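You operate a simulated robot arm through the tools that you are given. There is no shell and no other tool. Be economical: measure what you need, move in short steps, check, and stop when the job is done.

Carry out the task below with a simulated robot arm. There is one attempt and no reset: what you move stays moved.

JOB
Tamp the garlic level in its pot in the round steel holder, then lid it.
Fine: use the tamper and put it back; squash nothing.

Only the result counts: the job must be done as asked and must still hold three seconds after the hand-in. Knocking over, shifting, dropping, spilling or breaking anything else fails it. Lids that push on must go on centred and level and be pressed home; caps that screw on are set level and turned clockwise until they are tight.

ROBOT AND FRAMES
A 7-joint arm with a two-finger parallel gripper, fixed in place. Base frame: the origin is at the foot of the arm, x ahead of it, y to its left, z up; the work surface is at about z = 0. Lengths are in cm, angles in rad, forces in N, time in s.
With the tool pointing down near the work surface it reaches from about 22 to 58 cm from the base axis. Its first joint turns from -1.152 to 1.152 rad. Payload 2.5 kg.
The TCP is the grasp point between the finger pads, 2.3 cm short of the fingertips. In the tool frame z runs along the fingers and y along their closing line. The gripper opens to 9.4 cm. The fingers are 3.8 cm wide and 1 cm thick; the gripper's body (5.4 by 9.6 cm) begins 3.9 cm behind the TCP.
Orientation is that of the tool frame in the base frame, as a unit quaternion [w, x, y, z]. With the fingers straight down and closing along the base's y, the tool's x points along the base's -x, its y along +y and its z along -z.

CONTROLS
- The arm moves only by the tool step_arm. Its argument "rows" is a list of rows, each a list of 6 numbers: the shift along the tool's x, y, z in cm, then the turn, a rotation vector about the tool's x, y, z in rad. In form: [[dx, dy, dz, rx, ry, rz], ...]. A call has 1 to 8 rows; each row is the pose to reach, as a shift and turn from the pose commanded when the call began, along the tool's axes at that moment. "gripper" is the gripper command, from -1 (shut) to 1 (fully open), values between in proportion, set as the call begins (left out, the last holds). Rows are played at 5 a second. More than 5 cm and 0.15 rad between two rows, or a gripper value outside its range, and nothing of the call is played. A pose out of reach is approached as far as the arm can. The call stops where the force on the tool passes 50 N (or 10 N more than at its start, if that is more) or the arm is blocked; 0.2 s more then pass. The fingers move at their own pace (about 10.8 cm/s each) and stop on an object; they squeeze with about 33 N. The grip force told is the motor's: it shows also when the fingers shut on nothing. Time passes only in rows, and 0.2 s behind the last, so rows that repeat a pose let the fingers close. The reply holds the time, the measured pose of the TCP, the force on the tool along the base axes, the opening and the grip force, in the units named above and with some noise.
- Cameras (640 x 400 px; columns grow to the right, rows downward): "scene" is fixed at [10.01, -40.86, 54.25]; the picture's right is [0.91, -0.41, 0.00], its down [-0.21, -0.46, -0.86] and it looks along [0.35, 0.79, -0.51] (base axes); focal length 352 px, centre (320, 200). "wrist" rides on the gripper at [8.6, 1.6, -7.4] in the tool frame; the picture's right is [-0.18, 0.98, 0.00], its down [-0.58, -0.11, -0.81] and it looks along [-0.79, -0.15, 0.59] (tool axes); focal length 243 px, centre (320, 200). There is no depth. A picture from a camera that has moved, and an enlarged one, comes with that camera's place and axes in the base frame and with its lens. The place of the scene camera against the robot may be out by one fixed shift of up to 2.5 cm in any direction.
- camera(camera): a new picture of that camera. No time passes.
- inspect(camera, box): a new picture of the part [left, top, right, bottom] of that camera's present view, enlarged. No time passes.
- finish_job(): hands the job in; it is judged then, once.

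Work in short steps. Places have to be worked out from the pictures, the camera data and where the tool is seen: move nearer, look again, correct. Check each grasp and each placing, and mend what went wrong. You have 120 turns and 64 pictures in all, those below and enlarged ones among them. Open the gripper and draw the arm clear of the work before you hand the job in, unless the task says otherwise.

The tools are called as a command line: name --pt "numbers of a row" for each row, then --argument value for the rest, lists and objects as JSON in quotes. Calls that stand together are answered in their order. step_arm: Moves the arm, as the interface text tells. Its arguments: {"type":"object","properties":{"rows":{"type":"array","items":{"type":"array","items":{"type":"number"}}},"gripper":{"type":"number"}},"required":["rows"]} The other tools are called the same way: camera (camera) takes a picture; inspect (camera, box) takes an enlarged picture of a part of a camera's view; finish_job () hands the job in.

At the start:

```text
time: 0.0
tcp_pos: [29.31, 9.6, 32.36]
orientation: [0.0, 0.0, 1.0, 0.0]
force: [0.0, -0.3, 0.5]
finger_gap: 9.38
grasp_force: 0.1
```

scene: 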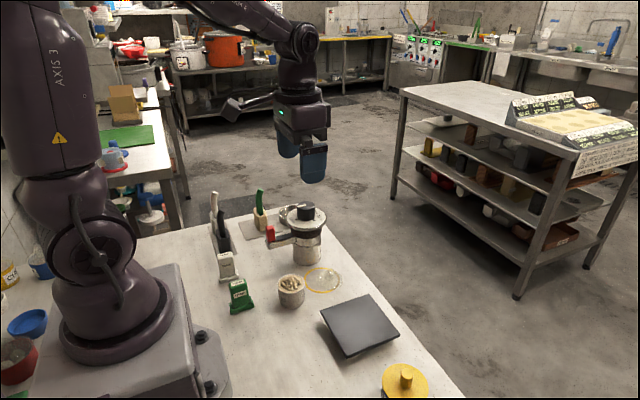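
wrist: 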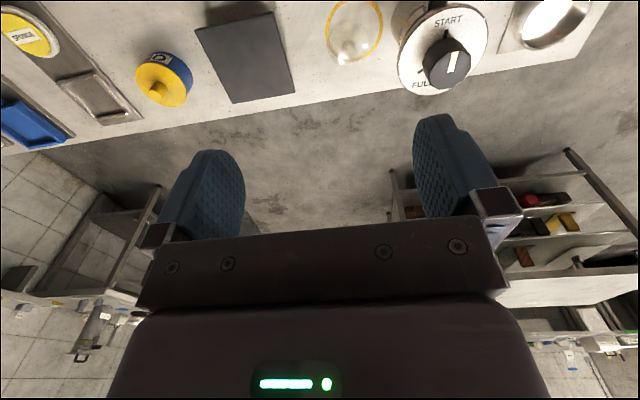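

The scene shows several items on the table; I enlarge the work area first to identify the holder, tamper, pot and lids.

inspect --camera "scene" --box '[190, 170, 350, 320]'

inspect --camera "scene" --box '[240, 250, 480, 400]'

inspect --camera "wrist" --box '[0, 0, 640, 160]'

```text
2.67 times, centred on (270, 245) of scene
camera zoom: at [10.01, -40.86, 54.25], right [0.91, -0.41, 0.0], down [-0.21, -0.46, -0.86], along [0.35, 0.79, -0.51], focal length 938 px, centre (453, 80)
```

zoom: 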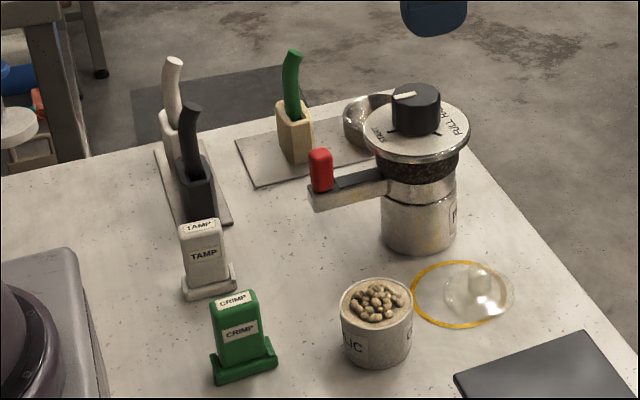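

```text
2.67 times, centred on (360, 325) of scene
camera zoom: at [10.01, -40.86, 54.25], right [0.91, -0.41, 0.0], down [-0.21, -0.46, -0.86], along [0.35, 0.79, -0.51], focal length 938 px, centre (213, -133)
```

zoom: 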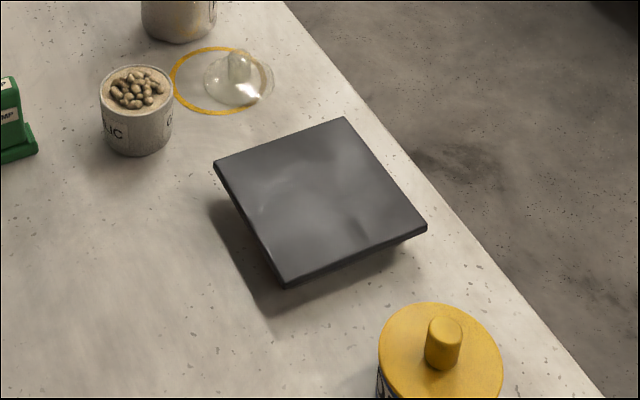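

```text
1.00 times, centred on (320, 80) of wrist
camera zoom: at [20.69, 11.34, 39.84], right [0.18, 0.98, 0.0], down [0.58, -0.11, 0.81], along [0.79, -0.15, -0.59], focal length 243 px, centre (320, 320)
```

zoom: 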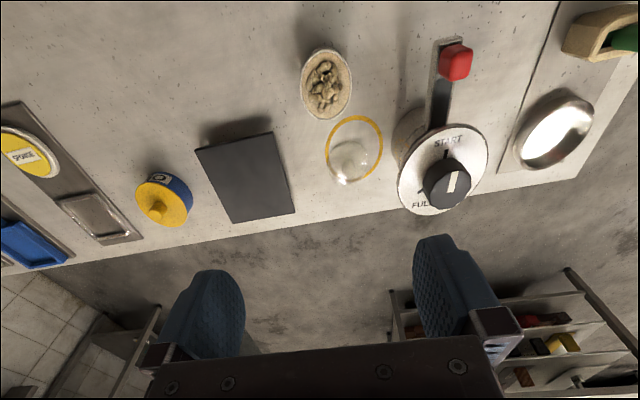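

I want a more overhead view: tilt the tool so the wrist camera looks down on the table.

step_arm --pt "0 0 0 0 0.14 0" --pt "0 0 0 0 0.28 0" --pt "0 0 0 0 0.42 0" --pt "0 0 0 0 0.56 0" --pt "0 0 0 0 0.7 0" --pt "0 0 0 0 0.7 0"

camera --camera "wrist"

```text
time: 1.4
tcp_pos: [29.4, 9.68, 32.37]
orientation: [-0.343, 0.0, 0.939, 0.001]
force: [0.6, 0.2, -1.0]
finger_gap: 9.39
grasp_force: 0.0
```

```text
58 pictures are left
camera wrist: at [27.53, 11.37, 43.66], right [0.14, 0.98, -0.12], down [0.96, -0.11, 0.24], along [0.22, -0.15, -0.96], focal length 243 px, centre (320, 200)
```

wrist: 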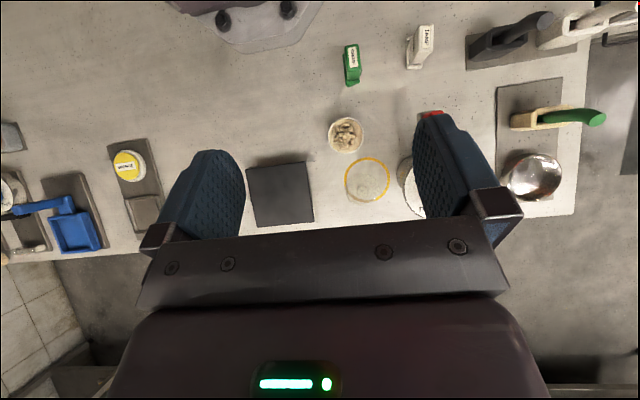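

Good overhead view. I enlarge the three regions.

inspect --camera "wrist" --box '[300, 0, 640, 212]'

inspect --camera "wrist" --box '[0, 100, 210, 270]'

inspect --camera "wrist" --box '[310, 20, 450, 220]'

```text
1.88 times, centred on (470, 106) of wrist
camera zoom: at [27.53, 11.37, 43.66], right [0.14, 0.98, -0.12], down [0.96, -0.11, 0.24], along [0.22, -0.15, -0.96], focal length 457 px, centre (38, 377)
```

zoom: 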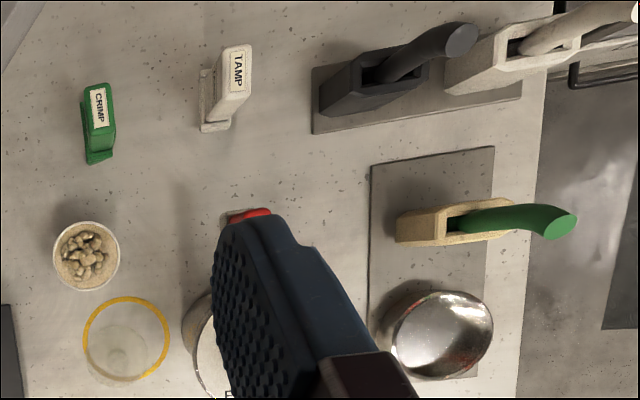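

```text
2.35 times, centred on (105, 185) of wrist
camera zoom: at [27.53, 11.37, 43.66], right [0.14, 0.98, -0.12], down [0.96, -0.11, 0.24], along [0.22, -0.15, -0.96], focal length 571 px, centre (826, 235)
```

zoom: 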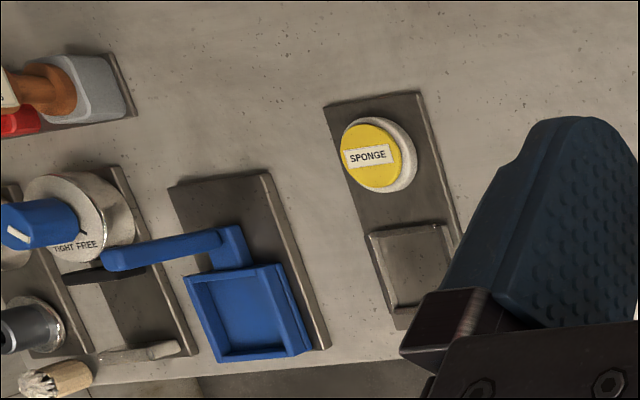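

```text
2.00 times, centred on (380, 120) of wrist
camera zoom: at [27.53, 11.37, 43.66], right [0.14, 0.98, -0.12], down [0.96, -0.11, 0.24], along [0.22, -0.15, -0.96], focal length 485 px, centre (200, 360)
```

zoom: 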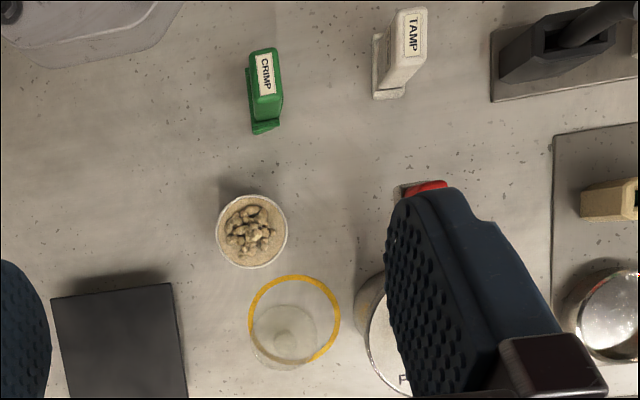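

I shift toward +y to see the steel bowl and dial device unobstructed.

step_arm --pt "0 4.5 0 0 0 0" --pt "0 9 0 0 0 0" --pt "0 13 0 0 0 0" --pt "0 13 0 0 0 0"

camera --camera "wrist"

inspect --camera "wrist" --box '[180, 30, 440, 230]'

```text
time: 2.4
tcp_pos: [29.48, 22.67, 32.25]
orientation: [-0.343, 0.0, 0.939, 0.0]
force: [0.0, 0.0, 0.3]
finger_gap: 9.42
grasp_force: 0.0
```

```text
54 pictures are left
camera wrist: at [27.58, 24.34, 43.6], right [0.14, 0.98, -0.12], down [0.96, -0.11, 0.24], along [0.22, -0.15, -0.96], focal length 243 px, centre (320, 200)
```

wrist: 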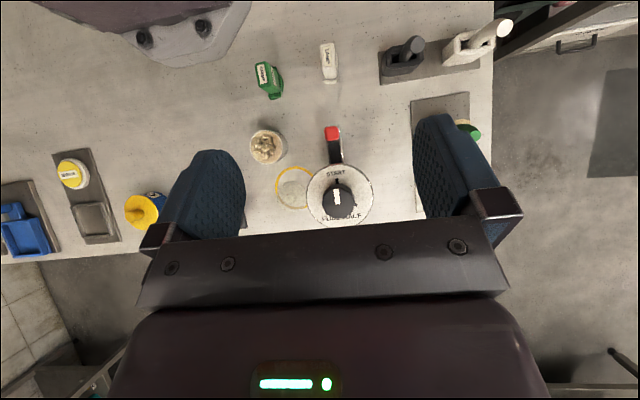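

```text
2.00 times, centred on (310, 130) of wrist
camera zoom: at [27.58, 24.34, 43.6], right [0.14, 0.98, -0.12], down [0.96, -0.11, 0.24], along [0.22, -0.15, -0.96], focal length 485 px, centre (340, 340)
```

zoom: 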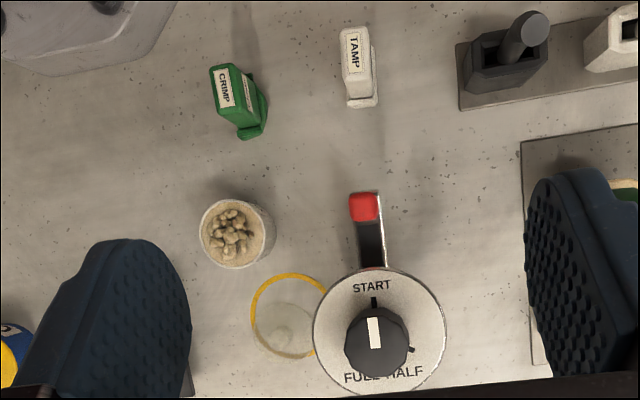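

I lower the camera for a close view of the garlic pot, TAMP piece and the dial device.

step_arm --pt "-0.9 0 3.6 0 0 0" --pt "-1.75 0 7.3 0 0 0" --pt "-2.6 0 10.9 0 0 0" --pt "-2.6 0 10.9 0 0 0"

camera --camera "wrist"

inspect --camera "wrist" --box '[180, 0, 440, 160]'

inspect --camera "wrist" --box '[420, 0, 640, 160]'

```text
time: 3.4
tcp_pos: [24.36, 22.71, 22.31]
orientation: [-0.343, -0.001, 0.939, 0.0]
force: [0.5, -0.6, -0.3]
finger_gap: 9.41
grasp_force: 0.1
```

```text
52 pictures are left
camera wrist: at [22.52, 24.39, 33.72], right [0.14, 0.98, -0.12], down [0.96, -0.11, 0.24], along [0.23, -0.15, -0.96], focal length 243 px, centre (320, 200)
```

wrist: 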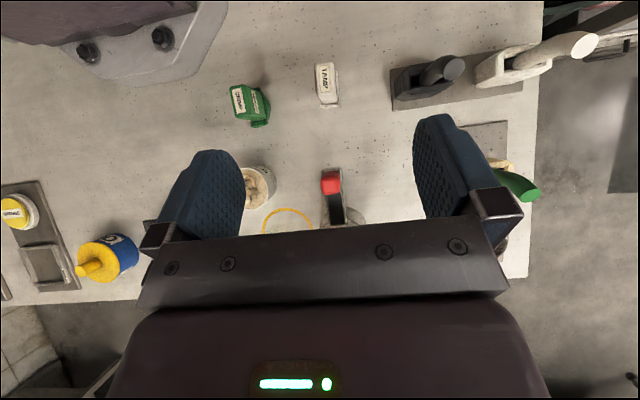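

```text
2.46 times, centred on (310, 80) of wrist
camera zoom: at [22.52, 24.39, 33.72], right [0.14, 0.98, -0.12], down [0.96, -0.11, 0.24], along [0.23, -0.15, -0.96], focal length 597 px, centre (345, 495)
```

zoom: 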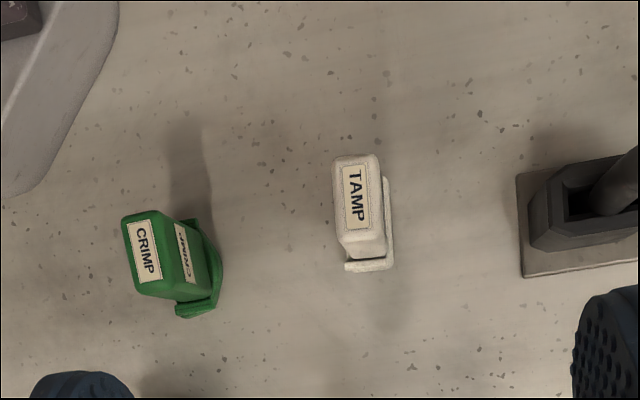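

```text
2.50 times, centred on (530, 80) of wrist
camera zoom: at [22.52, 24.39, 33.72], right [0.14, 0.98, -0.12], down [0.96, -0.11, 0.24], along [0.23, -0.15, -0.96], focal length 606 px, centre (-205, 500)
```

zoom: 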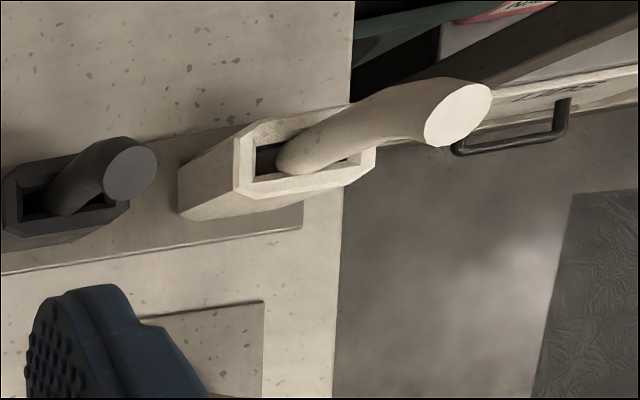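

The white TAMP block is the tamper. I now enlarge the garlic pot and the dial/bowl in the scene view, as well as the yellow-lidded container.

inspect --camera "scene" --box '[265, 255, 345, 315]'

inspect --camera "scene" --box '[250, 180, 340, 270]'

inspect --camera "scene" --box '[215, 245, 265, 320]'

```text
6.67 times, centred on (305, 285) of scene
camera zoom: at [10.01, -40.85, 54.25], right [0.91, -0.41, 0.0], down [-0.21, -0.46, -0.86], along [0.35, 0.79, -0.51], focal length 2344 px, centre (420, -367)
```

zoom: 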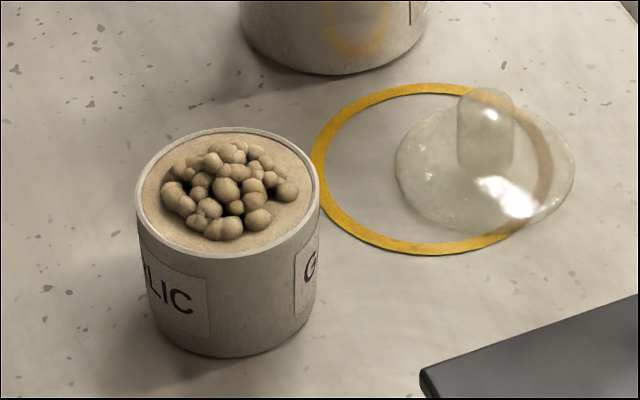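

```text
4.44 times, centred on (295, 225) of scene
camera zoom: at [10.01, -40.85, 54.25], right [0.91, -0.41, 0.0], down [-0.21, -0.46, -0.86], along [0.35, 0.79, -0.51], focal length 1563 px, centre (431, 89)
```

zoom: 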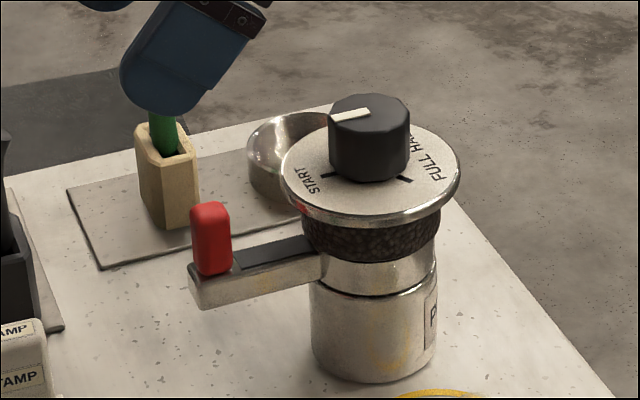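

```text
5.33 times, centred on (240, 282) of scene
camera zoom: at [10.01, -40.85, 54.25], right [0.91, -0.41, 0.0], down [-0.21, -0.46, -0.86], along [0.35, 0.79, -0.51], focal length 1875 px, centre (747, -240)
```

zoom: 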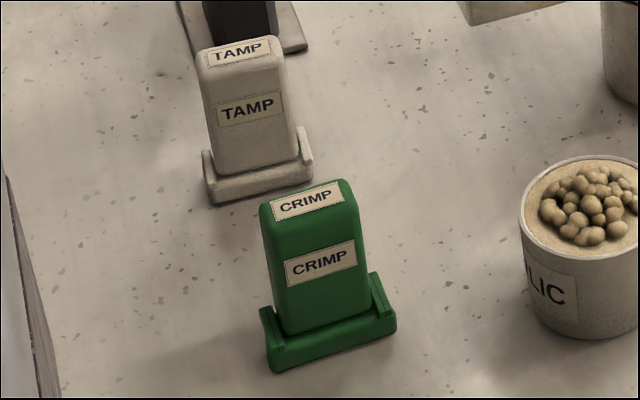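

I need to see the steel round thing behind the dial device and the black plate. I move up and over toward it first.

step_arm --pt "1 2 -4.5 0 0 0" --pt "0 4 -9 0 0 0" --pt "-2 6 -12 0 0 0" --pt "-4 8 -14 0 0 0" --pt "-4 8 -14 0 0 0"

camera --camera "wrist"

inspect --camera "wrist" --box '[240, 90, 440, 230]'

```text
refused: row 1 steps farther than a row can; nothing moved
```

```text
46 pictures are left
camera wrist: at [22.52, 24.39, 33.72], right [0.14, 0.98, -0.12], down [0.96, -0.11, 0.24], along [0.23, -0.15, -0.96], focal length 243 px, centre (320, 200)
```

wrist: 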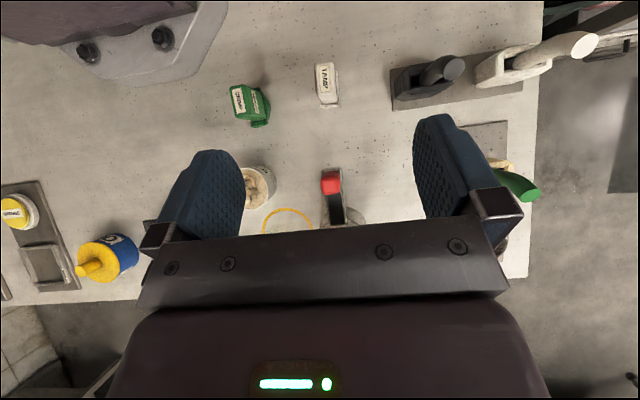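

```text
2.86 times, centred on (340, 160) of wrist
camera zoom: at [22.52, 24.39, 33.72], right [0.14, 0.98, -0.12], down [0.96, -0.11, 0.24], along [0.23, -0.15, -0.96], focal length 693 px, centre (263, 314)
```

zoom: 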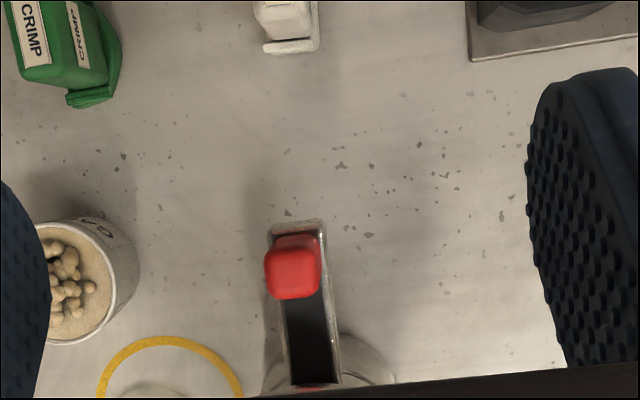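

A row was too long; smaller steps now.

step_arm --pt "0 1.5 -4 0 0 0" --pt "-1 3 -8 0 0 0" --pt "-2 4.5 -12 0 0 0" --pt "-4 7 -14 0 0 0" --pt "-5 9 -15 0 0 0" --pt "-5 9 -15 0 0 0"

```text
time: 4.8
tcp_pos: [37.09, 30.85, 30.6]
orientation: [-0.344, 0.0, 0.939, -0.001]
force: [-0.1, -0.4, -0.4]
finger_gap: 9.4
grasp_force: 0.1
out of reach, approached as far as the arm can: row 5, 6
```

Now a picture from here.

camera --camera "wrist"

inspect --camera "wrist" --box '[180, 60, 460, 230]'

```text
44 pictures are left
camera wrist: at [35.31, 32.52, 41.8], right [0.14, 0.98, -0.12], down [0.96, -0.11, 0.24], along [0.22, -0.15, -0.96], focal length 243 px, centre (320, 200)
```

wrist: 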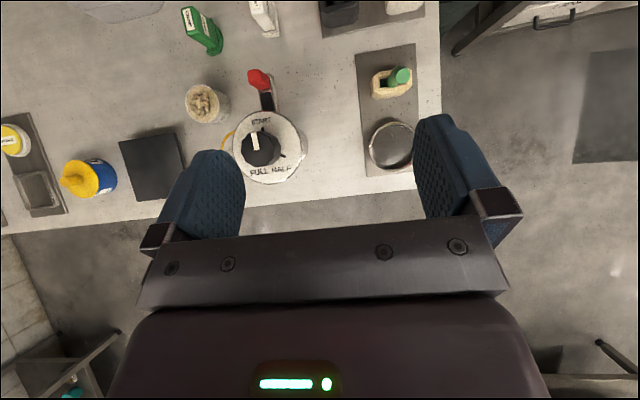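

```text
2.29 times, centred on (320, 145) of wrist
camera zoom: at [35.31, 32.52, 41.8], right [0.14, 0.98, -0.12], down [0.96, -0.11, 0.24], along [0.22, -0.15, -0.96], focal length 555 px, centre (320, 326)
```

zoom: 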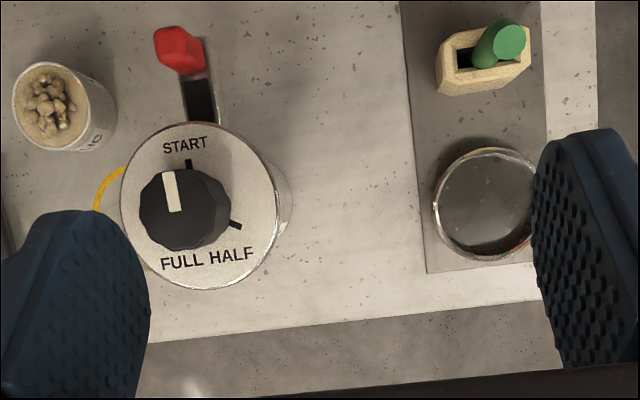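

The steel ring there is empty. I go for a close look at the garlic pot itself to see whether it sits in a steel jacket.

step_arm --pt "1.2 -4.2 1 0 0 0" --pt "2.4 -8.4 2 0 0 0" --pt "3.6 -12.6 3.1 0 0 0" --pt "4.8 -16.8 4.2 0 0 0" --pt "6.1 -21 5.2 0 0 0" --pt "6.1 -21 5.2 0 0 0"

```text
time: 6.2
tcp_pos: [29.01, 9.57, 30.51]
orientation: [-0.343, 0.0, 0.939, 0.0]
force: [0.1, 0.5, 0.1]
finger_gap: 9.4
grasp_force: 0.0
```

Lower by 14 cm above the pot.

step_arm --pt "-2.25 0 2.7 0 0 0" --pt "-4.5 0 5.4 0 0 0" --pt "-6.8 0 8 0 0 0" --pt "-9 0 10.7 0 0 0" --pt "-9 0 10.7 0 0 0"

camera --camera "wrist"

inspect --camera "wrist" --box '[240, 40, 440, 220]'

inspect --camera "scene" --box '[285, 200, 345, 270]'

```text
time: 7.4
tcp_pos: [29.16, 9.75, 16.34]
orientation: [-0.342, 0.0, 0.94, 0.0]
force: [-0.4, 0.5, -1.4]
finger_gap: 9.41
grasp_force: 0.0
```

```text
42 pictures are left
camera wrist: at [27.38, 11.44, 27.7], right [0.14, 0.98, -0.12], down [0.96, -0.11, 0.24], along [0.23, -0.15, -0.96], focal length 243 px, centre (320, 200)
```

wrist: 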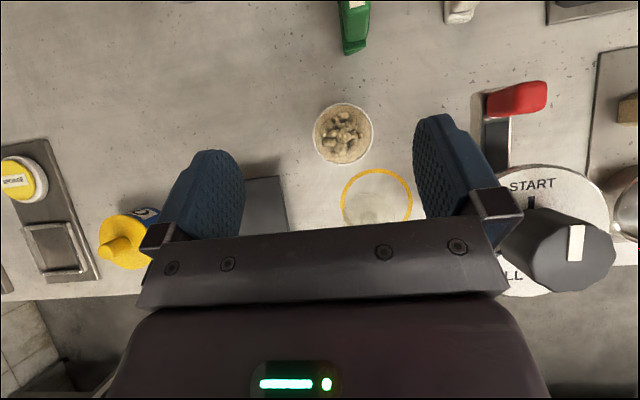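

```text
2.22 times, centred on (340, 130) of wrist
camera zoom: at [27.38, 11.44, 27.7], right [0.14, 0.98, -0.12], down [0.96, -0.11, 0.24], along [0.23, -0.15, -0.96], focal length 539 px, centre (276, 356)
```

zoom: 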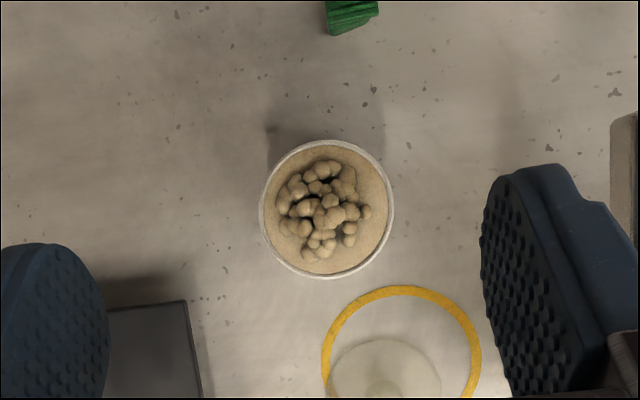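

```text
5.71 times, centred on (315, 235) of scene
camera zoom: at [10.01, -40.85, 54.25], right [0.91, -0.41, 0.0], down [-0.21, -0.46, -0.86], along [0.35, 0.79, -0.51], focal length 2009 px, centre (349, 0)
```

zoom: 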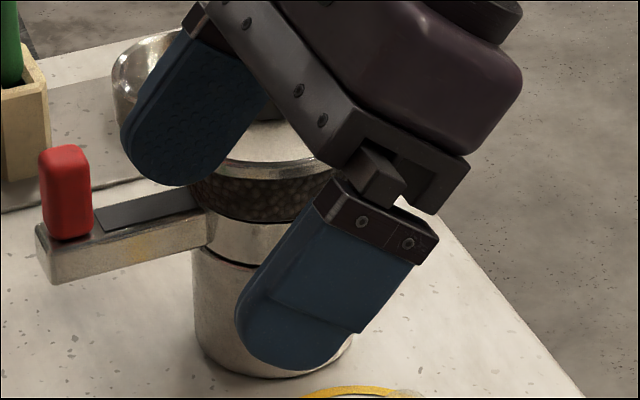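

The dial machine is a pepper mill with beans; the pot shows no jacket of its own. Another device on the far left reads "TIGHT/FREE"; I survey that side before deciding.

step_arm --pt "2.25 0 -2.7 0 0 0" --pt "4.5 -1 -5.4 0 0 0" --pt "6.8 -4 -8 0 0 0" --pt "7.8 -8 -9 0 0 0" --pt "7.8 -12.5 -9 0 0 0" --pt "7.8 -17 -9 0 0 0" --pt "7.8 -21.5 -9 0 0 0" --pt "7.8 -26 -9 0 0 0"

camera --camera "wrist"

inspect --camera "wrist" --box '[180, 60, 460, 230]'

```text
time: 9.2
tcp_pos: [28.95, -16.23, 28.45]
orientation: [-0.343, 0.001, 0.939, 0.001]
force: [-0.1, 0.9, 0.5]
finger_gap: 9.39
grasp_force: 0.1
```

```text
39 pictures are left
camera wrist: at [27.08, -14.57, 39.66], right [0.14, 0.98, -0.12], down [0.96, -0.11, 0.24], along [0.22, -0.15, -0.96], focal length 243 px, centre (320, 200)
```

wrist: 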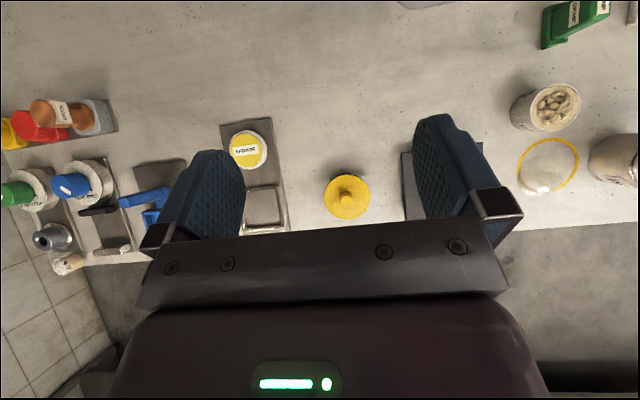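

```text
2.29 times, centred on (320, 145) of wrist
camera zoom: at [27.08, -14.57, 39.66], right [0.14, 0.98, -0.12], down [0.96, -0.11, 0.24], along [0.22, -0.15, -0.96], focal length 555 px, centre (320, 326)
```

zoom: 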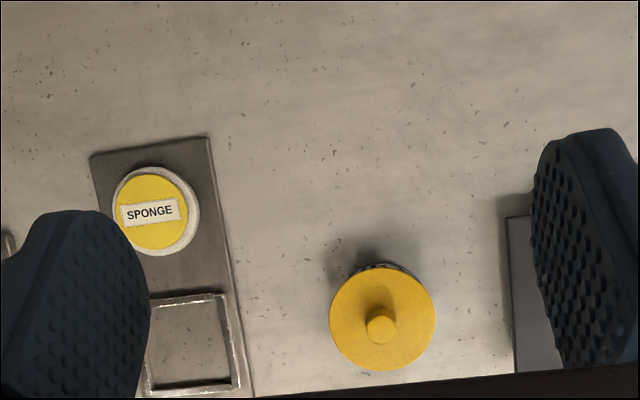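

A square steel frame sits on the mat beside the sponge, counterpart to the round ring. I look at the far-left group.

inspect --camera "wrist" --box '[0, 80, 210, 280]'

inspect --camera "wrist" --box '[480, 60, 640, 220]'

camera --camera "scene"

```text
2.00 times, centred on (105, 180) of wrist
camera zoom: at [27.08, -14.57, 39.66], right [0.14, 0.98, -0.12], down [0.96, -0.11, 0.24], along [0.22, -0.15, -0.96], focal length 485 px, centre (750, 240)
```

zoom: 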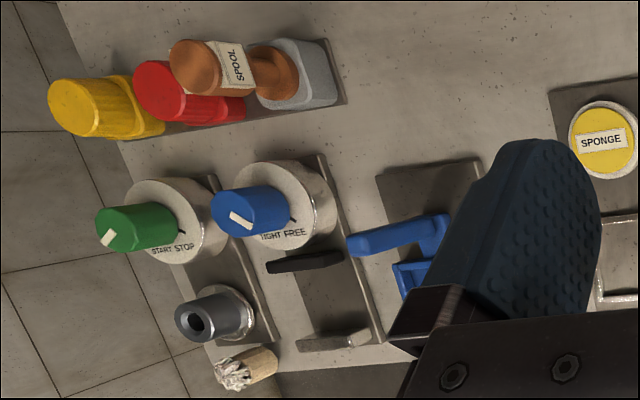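

```text
2.50 times, centred on (560, 140) of wrist
camera zoom: at [27.08, -14.57, 39.66], right [0.14, 0.98, -0.12], down [0.96, -0.11, 0.24], along [0.22, -0.15, -0.96], focal length 606 px, centre (-280, 350)
```

zoom: 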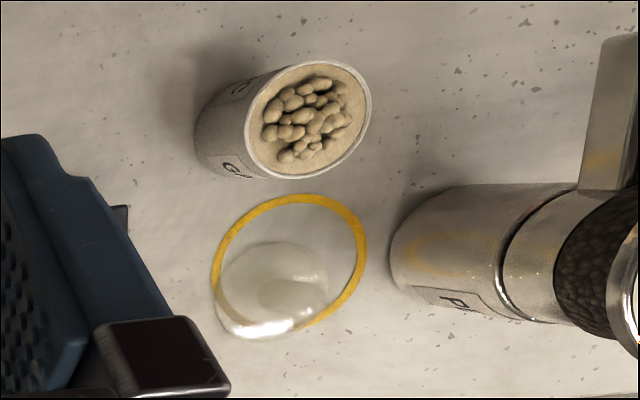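

```text
35 pictures are left
```

scene: 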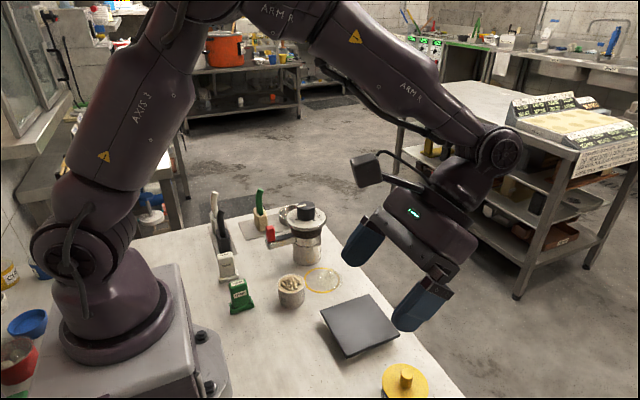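

The pot shows a matte wall, so I want a low close-up of it before deciding about the holder. I return above the pot and untilt.

step_arm --pt "0 4.5 0 0 -0.1 0" --pt "0 9 0 0 -0.2 0" --pt "0 13.5 0 0 -0.3 0" --pt "0 18 0 0 -0.4 0" --pt "0 22 0 0 -0.5 0" --pt "0 24.6 0 0 -0.6 0" --pt "0 24.6 0 0 -0.7 0" --pt "0 24.6 0 0 -0.7 0"

step_arm --pt "2 0 4.5 0 0 0" --pt "4 0 9 0 0 0" --pt "5 0 13 0 0 0" --pt "5 0 17 0 0 0" --pt "5 0 17 0 0 0"

camera --camera "wrist"

```text
time: 11.0
tcp_pos: [28.84, 8.33, 28.27]
orientation: [0.0, 0.0, 1.0, -0.001]
force: [-0.6, 0.8, 0.4]
finger_gap: 9.38
grasp_force: 0.1
```

```text
time: 12.2
tcp_pos: [23.88, 8.38, 11.39]
orientation: [0.0, 0.0, 1.0, 0.0]
force: [0.1, 0.1, 0.5]
finger_gap: 9.41
grasp_force: 0.0
```

```text
34 pictures are left
camera wrist: at [15.35, 9.99, 18.88], right [0.18, 0.98, 0.0], down [0.58, -0.11, 0.81], along [0.79, -0.15, -0.59], focal length 243 px, centre (320, 200)
```

wrist: 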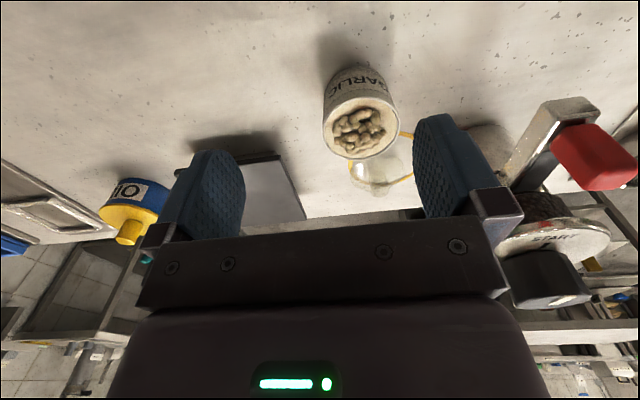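

inspect --camera "wrist" --box '[280, 40, 440, 200]'

```text
2.50 times, centred on (360, 120) of wrist
camera zoom: at [15.35, 9.99, 18.88], right [0.18, 0.98, 0.0], down [0.58, -0.11, 0.81], along [0.79, -0.15, -0.59], focal length 606 px, centre (220, 400)
```

zoom: 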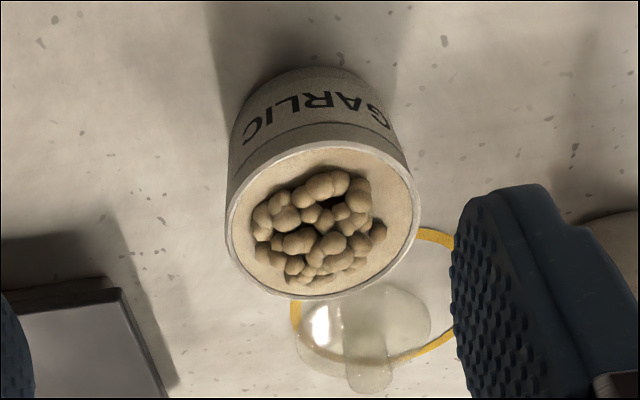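

The pot is one matte piece with no holder around it, so "the round steel holder" should be the steel ring. I look at that ring closely, going up first and across.

step_arm --pt "0 0 -4.5 0 0 0" --pt "0 0 -9 0 0 0" --pt "0 4 -11 0 0 0" --pt "-1 8.8 -11 0 0 0" --pt "-2 13.5 -11 0 0 0" --pt "-3 18.3 -11 0 0 0" --pt "-4 23 -11 0 0 0" --pt "-5 27 -11 0 0 0"

camera --camera "wrist"

```text
time: 14.0
tcp_pos: [28.83, 35.39, 22.42]
orientation: [0.0, 0.0, 1.0, 0.001]
force: [0.5, -0.7, 0.3]
finger_gap: 9.41
grasp_force: 0.0
```

```text
32 pictures are left
camera wrist: at [20.2, 37.06, 29.89], right [0.18, 0.98, 0.0], down [0.58, -0.11, 0.81], along [0.79, -0.15, -0.59], focal length 243 px, centre (320, 200)
```

wrist: 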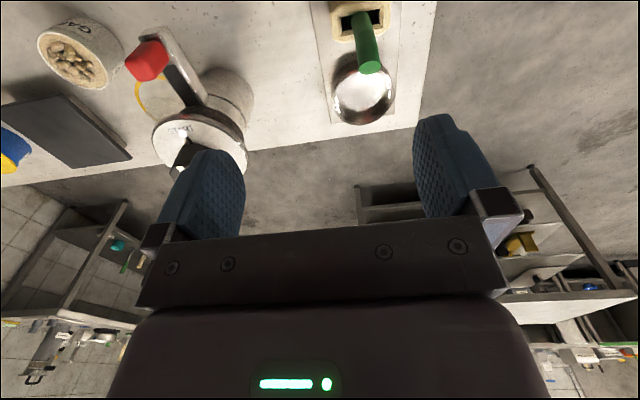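

inspect --camera "wrist" --box '[300, 0, 440, 140]'

```text
2.86 times, centred on (370, 70) of wrist
camera zoom: at [20.2, 37.06, 29.89], right [0.18, 0.98, 0.0], down [0.58, -0.11, 0.81], along [0.79, -0.15, -0.59], focal length 693 px, centre (177, 571)
```

zoom: 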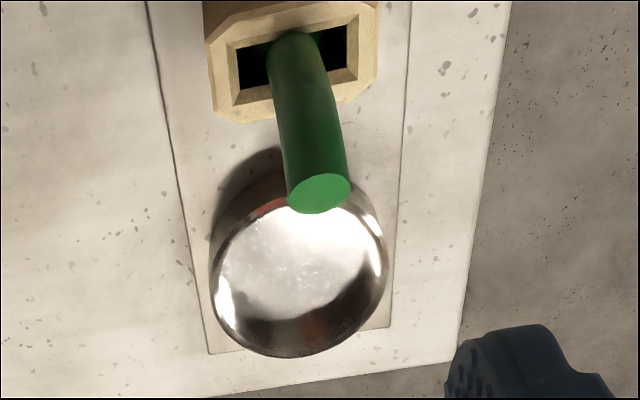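

The ring is a polished cup of ~7.3 cm diameter, ~3 cm high; the pot measures ~5.8 cm diameter, 4 cm tall. Before settling I read the steel machine's label by viewing it from the -y side (yaw the tool 90°).

step_arm --pt "-0.8 -3 0 0 0 -0.14" --pt "-1.6 -6 0 0 0 -0.28" --pt "-2.4 -9 0 0 0 -0.42" --pt "-3.2 -12 0 0 0 -0.56" --pt "-4 -15 0 0 0 -0.7" --pt "-5 -18 0 0 0 -0.84" --pt "-6 -21 0 0 0 -0.98" --pt "-7 -24.5 0 0 0 -1.12"

step_arm --pt "0 0 0.5 0 0 -0.14" --pt "0 0 2 0 0 -0.28" --pt "0 0 4 0 0 -0.42" --pt "0 0 6 0 0 -0.45" --pt "0 0 6 0 0 -0.45"

camera --camera "wrist"

```text
time: 15.8
tcp_pos: [35.82, 10.8, 22.38]
orientation: [0.0, -0.532, 0.847, 0.0]
force: [0.1, 0.2, 0.7]
finger_gap: 9.42
grasp_force: 0.0
```

```text
time: 17.0
tcp_pos: [35.88, 10.79, 16.29]
orientation: [0.0, 0.708, -0.707, 0.001]
force: [-0.6, 0.0, 0.3]
finger_gap: 9.41
grasp_force: 0.0
```

```text
30 pictures are left
camera wrist: at [34.27, 2.18, 23.83], right [-0.98, 0.18, 0.0], down [0.11, 0.58, 0.81], along [0.15, 0.79, -0.59], focal length 243 px, centre (320, 200)
```

wrist: 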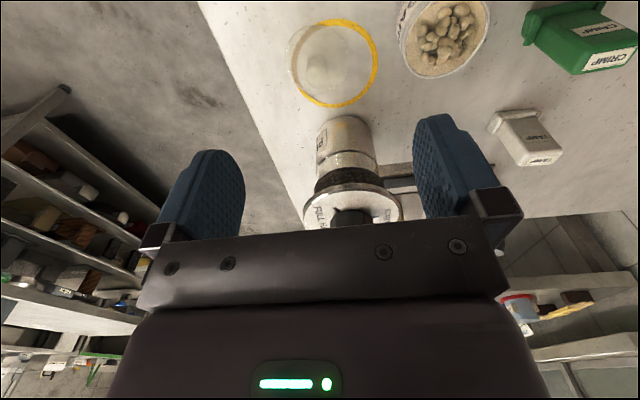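

inspect --camera "wrist" --box '[270, 0, 420, 240]'

inspect --camera "wrist" --box '[300, 100, 420, 230]'

```text
1.67 times, centred on (345, 120) of wrist
camera zoom: at [34.27, 2.18, 23.83], right [-0.98, 0.18, 0.0], down [0.11, 0.58, 0.81], along [0.15, 0.79, -0.59], focal length 404 px, centre (278, 333)
```

zoom: 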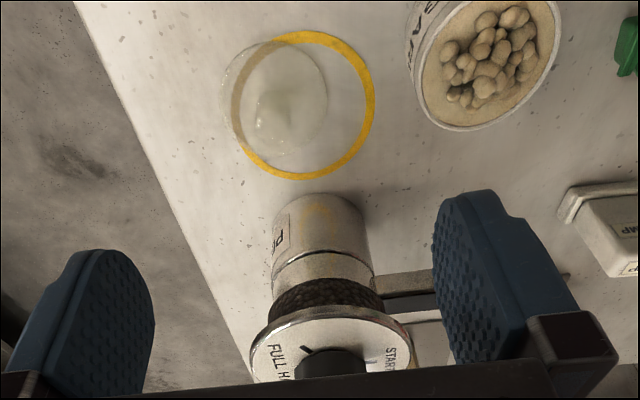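

```text
3.08 times, centred on (360, 165) of wrist
camera zoom: at [34.27, 2.18, 23.83], right [-0.98, 0.18, 0.0], down [0.11, 0.58, 0.81], along [0.15, 0.79, -0.59], focal length 746 px, centre (197, 308)
```

zoom: 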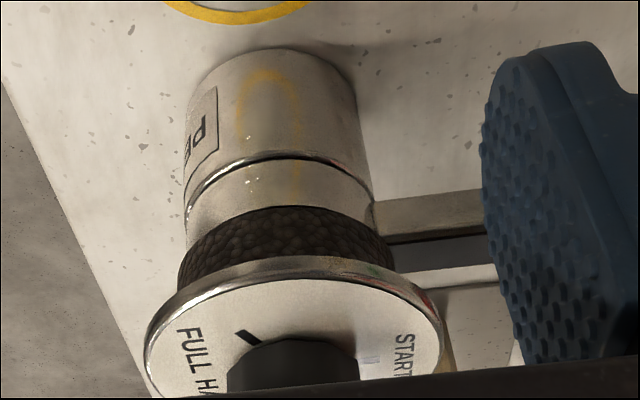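

The machine is a lidded pepper container; so I take the steel cup as the holder the pot must stand in. I'll fetch the pot: move over its estimated centre (27.3, 10.9) and check with a picture before going down.

step_arm --pt "0 4.3 0 0 0 0" --pt "-0.1 8.58 0 0 0 0" --pt "-0.1 8.58 3 0 0 0" --pt "-0.1 8.58 3 0 0 0" --gripper 0.75

camera --camera "wrist"

```text
time: 18.0
tcp_pos: [27.26, 10.94, 13.18]
orientation: [0.0, -0.707, 0.708, 0.0]
force: [0.0, 0.3, -0.9]
finger_gap: 8.2
grasp_force: 0.1
```

```text
27 pictures are left
camera wrist: at [25.71, 2.3, 20.68], right [-0.98, 0.19, 0.0], down [0.11, 0.58, 0.81], along [0.15, 0.79, -0.59], focal length 243 px, centre (320, 200)
```

wrist: 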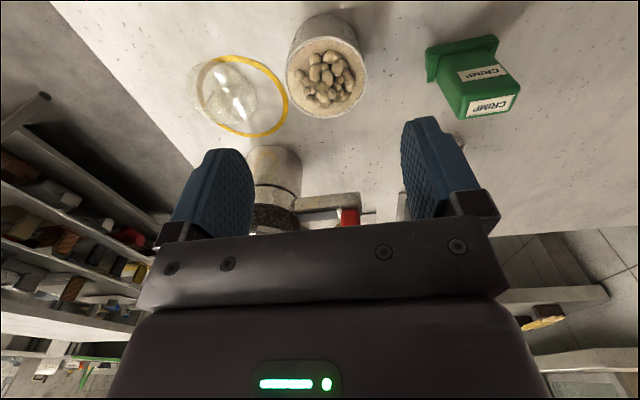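

Pot confirmed at about (27.1, 10.9). Descend so only the upper ~1 cm of the wall is gripped (fingers must stay above the holder's rim), then close.

step_arm --pt "0 0 3 0 0 0" --pt "0 0.1 6 0 0 0" --pt "0 0.1 7.9 0 0 0" --pt "0 0.1 7.9 0 0 0"

step_arm --pt "0 0 0 0 0 0" --pt "0 0 0 0 0 0" --pt "0 0 0 0 0 0" --gripper -1

inspect --camera "scene" --box '[220, 210, 380, 330]'

```text
time: 19.0
tcp_pos: [27.15, 10.74, 5.48]
orientation: [0.001, 0.707, -0.707, 0.0]
force: [-0.6, 0.3, -0.8]
finger_gap: 8.21
grasp_force: 0.0
```

```text
time: 19.8
tcp_pos: [27.17, 10.8, 5.59]
orientation: [0.001, -0.707, 0.707, -0.001]
force: [-0.2, -0.1, 0.6]
finger_gap: 5.38
grasp_force: 33.0
```

```text
3.33 times, centred on (300, 270) of scene
camera zoom: at [10.01, -40.85, 54.25], right [0.91, -0.41, 0.0], down [-0.21, -0.46, -0.86], along [0.35, 0.79, -0.51], focal length 1172 px, centre (387, -33)
```

zoom: 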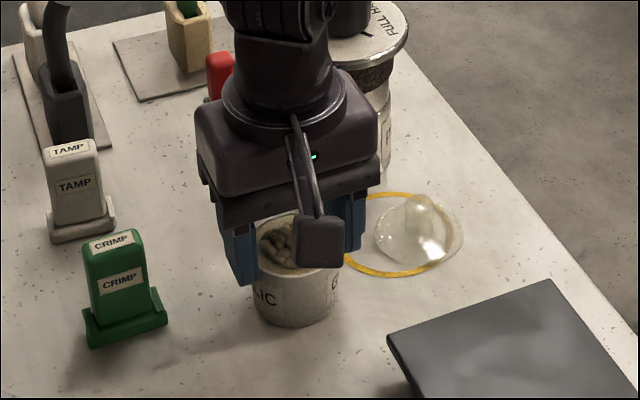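

Pot (5.4 cm wide) gripped. Lift gently and check.

step_arm --pt "0 0 -1 0 0 0" --pt "0 0 -3 0 0 0" --pt "0 0 -5 0 0 0" --pt "0 0 -5 0 0 0"

inspect --camera "scene" --box '[220, 190, 380, 310]'

```text
time: 20.8
tcp_pos: [27.1, 10.76, 10.59]
orientation: [0.0, -0.707, 0.707, 0.0]
force: [0.6, 0.4, 0.3]
finger_gap: 5.37
grasp_force: 32.9
```

```text
3.33 times, centred on (300, 250) of scene
camera zoom: at [10.01, -40.86, 54.25], right [0.91, -0.41, 0.0], down [-0.21, -0.46, -0.86], along [0.35, 0.79, -0.51], focal length 1172 px, centre (387, 33)
```

zoom: 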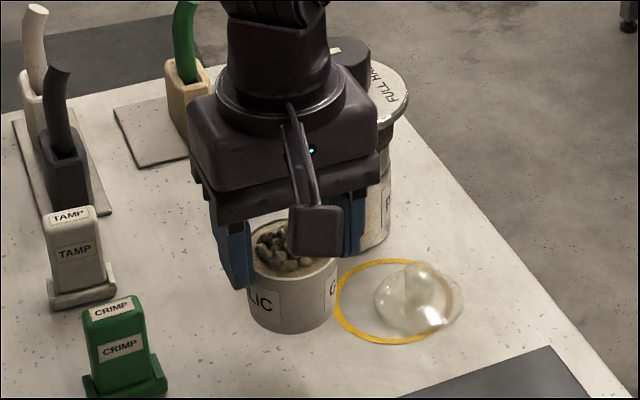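

Pot is held firmly. Raise it well above the mill, then carry across slowly.

step_arm --pt "0 0 -4 0 0 0" --pt "0 0 -8 0 0 0" --pt "0 0 -12 0 0 0" --pt "0 -1 -14 0 0 0" --pt "-3.5 -2.5 -14 0 0 0" --pt "-7.5 -4 -14 0 0 0" --pt "-11.5 -5.5 -14 0 0 0" --pt "-15.5 -7 -14 0 0 0"

step_arm --pt "-4 -1.3 0 0 0 0" --pt "-8 -2.2 0 0 0 0" --pt "-11 -2.6 0 0 0 0" --pt "-12.6 -2.8 0 0 0 0" --pt "-12.6 -2.8 0 0 0 0"

camera --camera "wrist"

```text
time: 22.6
tcp_pos: [34.29, 26.33, 24.21]
orientation: [0.001, -0.707, 0.707, 0.0]
force: [0.6, 0.6, -1.4]
finger_gap: 5.37
grasp_force: 32.9
```

```text
time: 23.8
tcp_pos: [36.81, 38.97, 24.31]
orientation: [0.0, -0.707, 0.708, 0.001]
force: [0.4, -0.9, -1.4]
finger_gap: 5.4
grasp_force: 33.5
```

```text
24 pictures are left
camera wrist: at [35.18, 30.38, 31.93], right [-0.98, 0.19, 0.0], down [0.11, 0.58, 0.81], along [0.15, 0.79, -0.59], focal length 243 px, centre (320, 200)
```

wrist: 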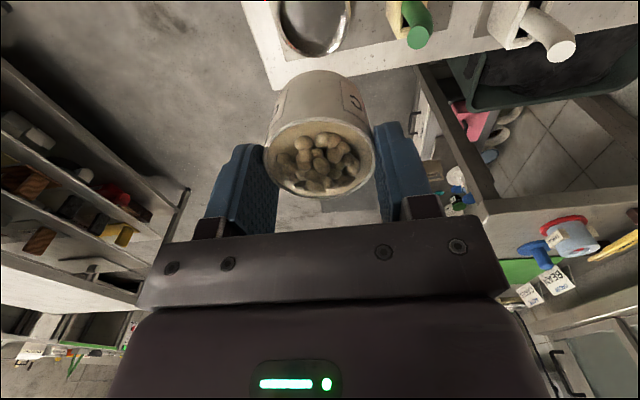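

Holder's rim visible at the top, near (37.2, 39.1). Lower to leave ~3 cm gap and check alignment again.

step_arm --pt "0 0 4 0 0 0" --pt "0 -0.2 8 0 0 0" --pt "-0.1 -0.4 12 0 0 0" --pt "-0.1 -0.4 12 0 0 0"

inspect --camera "wrist" --box '[220, 0, 420, 200]'

inspect --camera "scene" --box '[240, 160, 360, 260]'

```text
time: 24.8
tcp_pos: [37.41, 39.27, 12.44]
orientation: [-0.001, -0.707, 0.707, 0.001]
force: [0.7, -0.3, -0.8]
finger_gap: 5.39
grasp_force: 32.6
```

```text
2.00 times, centred on (320, 100) of wrist
camera zoom: at [35.73, 30.68, 19.98], right [-0.98, 0.18, 0.0], down [0.11, 0.58, 0.81], along [0.15, 0.79, -0.59], focal length 485 px, centre (320, 400)
```

zoom: 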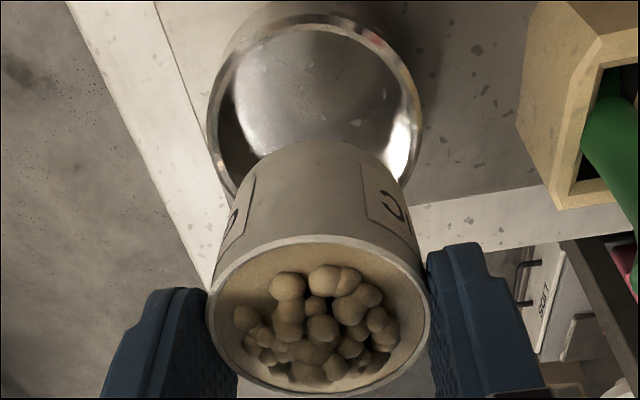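

```text
4.00 times, centred on (300, 210) of scene
camera zoom: at [10.01, -40.85, 54.25], right [0.91, -0.41, 0.0], down [-0.21, -0.46, -0.86], along [0.35, 0.79, -0.51], focal length 1406 px, centre (400, 160)
```

zoom: 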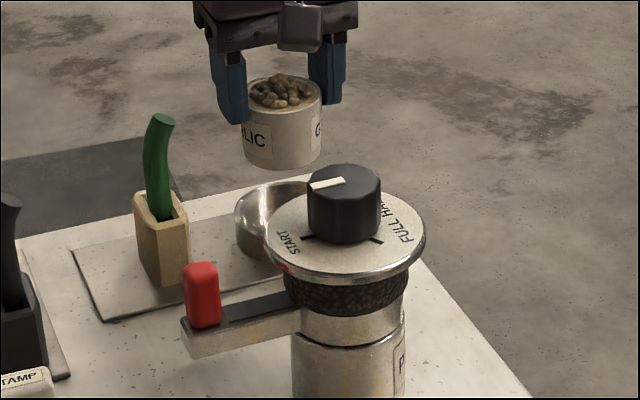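

Pot is at (37.4, 39.2); my best ring-centre is about (37.3, 38.8). Correct y by -0.45, and lower to just above the rim, then look.

step_arm --pt "0.25 0.05 0 0 0 0" --pt "0.45 0.1 0 0 0 0" --pt "0.45 0.1 1.5 0 0 0" --pt "0.45 0.1 2.9 0 0 0" --pt "0.45 0.1 2.9 0 0 0"

inspect --camera "wrist" --box '[220, 0, 420, 200]'

```text
time: 26.0
tcp_pos: [37.4, 38.76, 9.65]
orientation: [-0.001, -0.707, 0.707, 0.0]
force: [-0.8, -0.6, -0.9]
finger_gap: 5.38
grasp_force: 33.1
```

```text
2.00 times, centred on (320, 100) of wrist
camera zoom: at [35.73, 30.11, 17.07], right [-0.98, 0.18, 0.0], down [0.11, 0.58, 0.81], along [0.15, 0.79, -0.59], focal length 485 px, centre (320, 400)
```

zoom: 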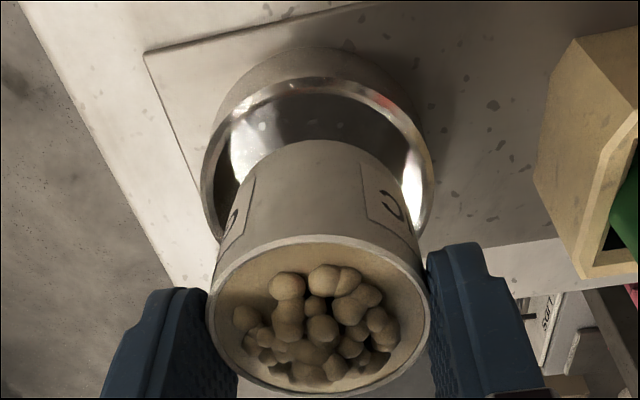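

Aligned: ring centre ≈ (37.45, 38.9), rim height ~2.5, pot centred within ~0.1. Lower into the holder.

step_arm --pt "-0.1 0 1 0 0 0" --pt "-0.1 0 2 0 0 0" --pt "-0.1 0 3 0 0 0" --pt "-0.1 0 3 0 0 0"

step_arm --pt "0 0 0.15 0 0 0" --pt "0 0 0.3 0 0 0" --pt "0 0 0.45 0 0 0" --pt "0 0 0.45 0 0 0"

```text
time: 27.0
tcp_pos: [37.41, 38.73, 6.55]
orientation: [0.0, -0.707, 0.708, 0.0]
force: [-0.4, -0.5, -0.9]
finger_gap: 5.35
grasp_force: 33.4
```

```text
time: 28.0
tcp_pos: [37.34, 38.82, 6.37]
orientation: [-0.002, 0.707, -0.707, 0.0]
force: [-4.3, -3.2, 16.1]
finger_gap: 5.36
grasp_force: 33.2
```

Contact at pot-bottom ≈ 0.8 cm (holder floor). Ease the pressure and open.

step_arm --pt "0 0 -0.2 0 0 0" --pt "0 0 -0.2 0 0 0"

step_arm --pt "0 0 0 0 0 0" --pt "0 0 0 0 0 0" --gripper 0.5

step_arm --pt "0 0 -2 0 0 0" --pt "0 0 -4 0 0 0" --pt "0 0 -7 0 0 0" --pt "0 0 -7 0 0 0"

inspect --camera "wrist" --box '[220, 0, 420, 200]'

```text
time: 28.6
tcp_pos: [37.46, 38.66, 6.32]
orientation: [0.0, 0.707, -0.707, 0.0]
force: [0.2, 0.3, 1.8]
finger_gap: 5.36
grasp_force: 32.9
```

```text
time: 29.2
tcp_pos: [37.36, 38.75, 6.49]
orientation: [0.0, -0.707, 0.708, 0.0]
force: [-0.3, 0.6, -0.8]
finger_gap: 7.04
grasp_force: 0.2
```

```text
time: 30.2
tcp_pos: [37.4, 38.74, 13.23]
orientation: [0.0, -0.706, 0.708, 0.0]
force: [0.0, -0.1, 0.1]
finger_gap: 7.04
grasp_force: 0.0
```

```text
2.00 times, centred on (320, 100) of wrist
camera zoom: at [35.76, 30.09, 20.72], right [-0.98, 0.19, 0.0], down [0.11, 0.58, 0.81], along [0.15, 0.79, -0.59], focal length 485 px, centre (320, 400)
```

zoom: 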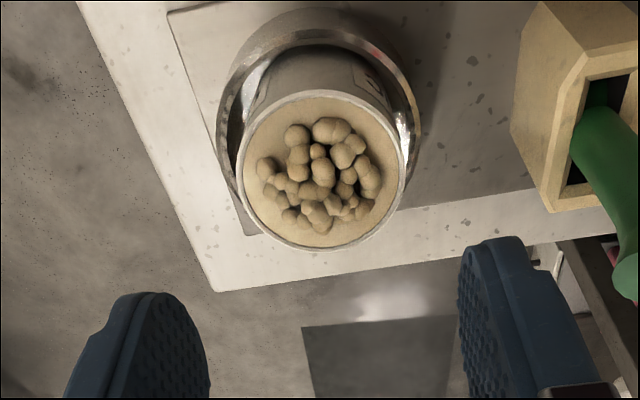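

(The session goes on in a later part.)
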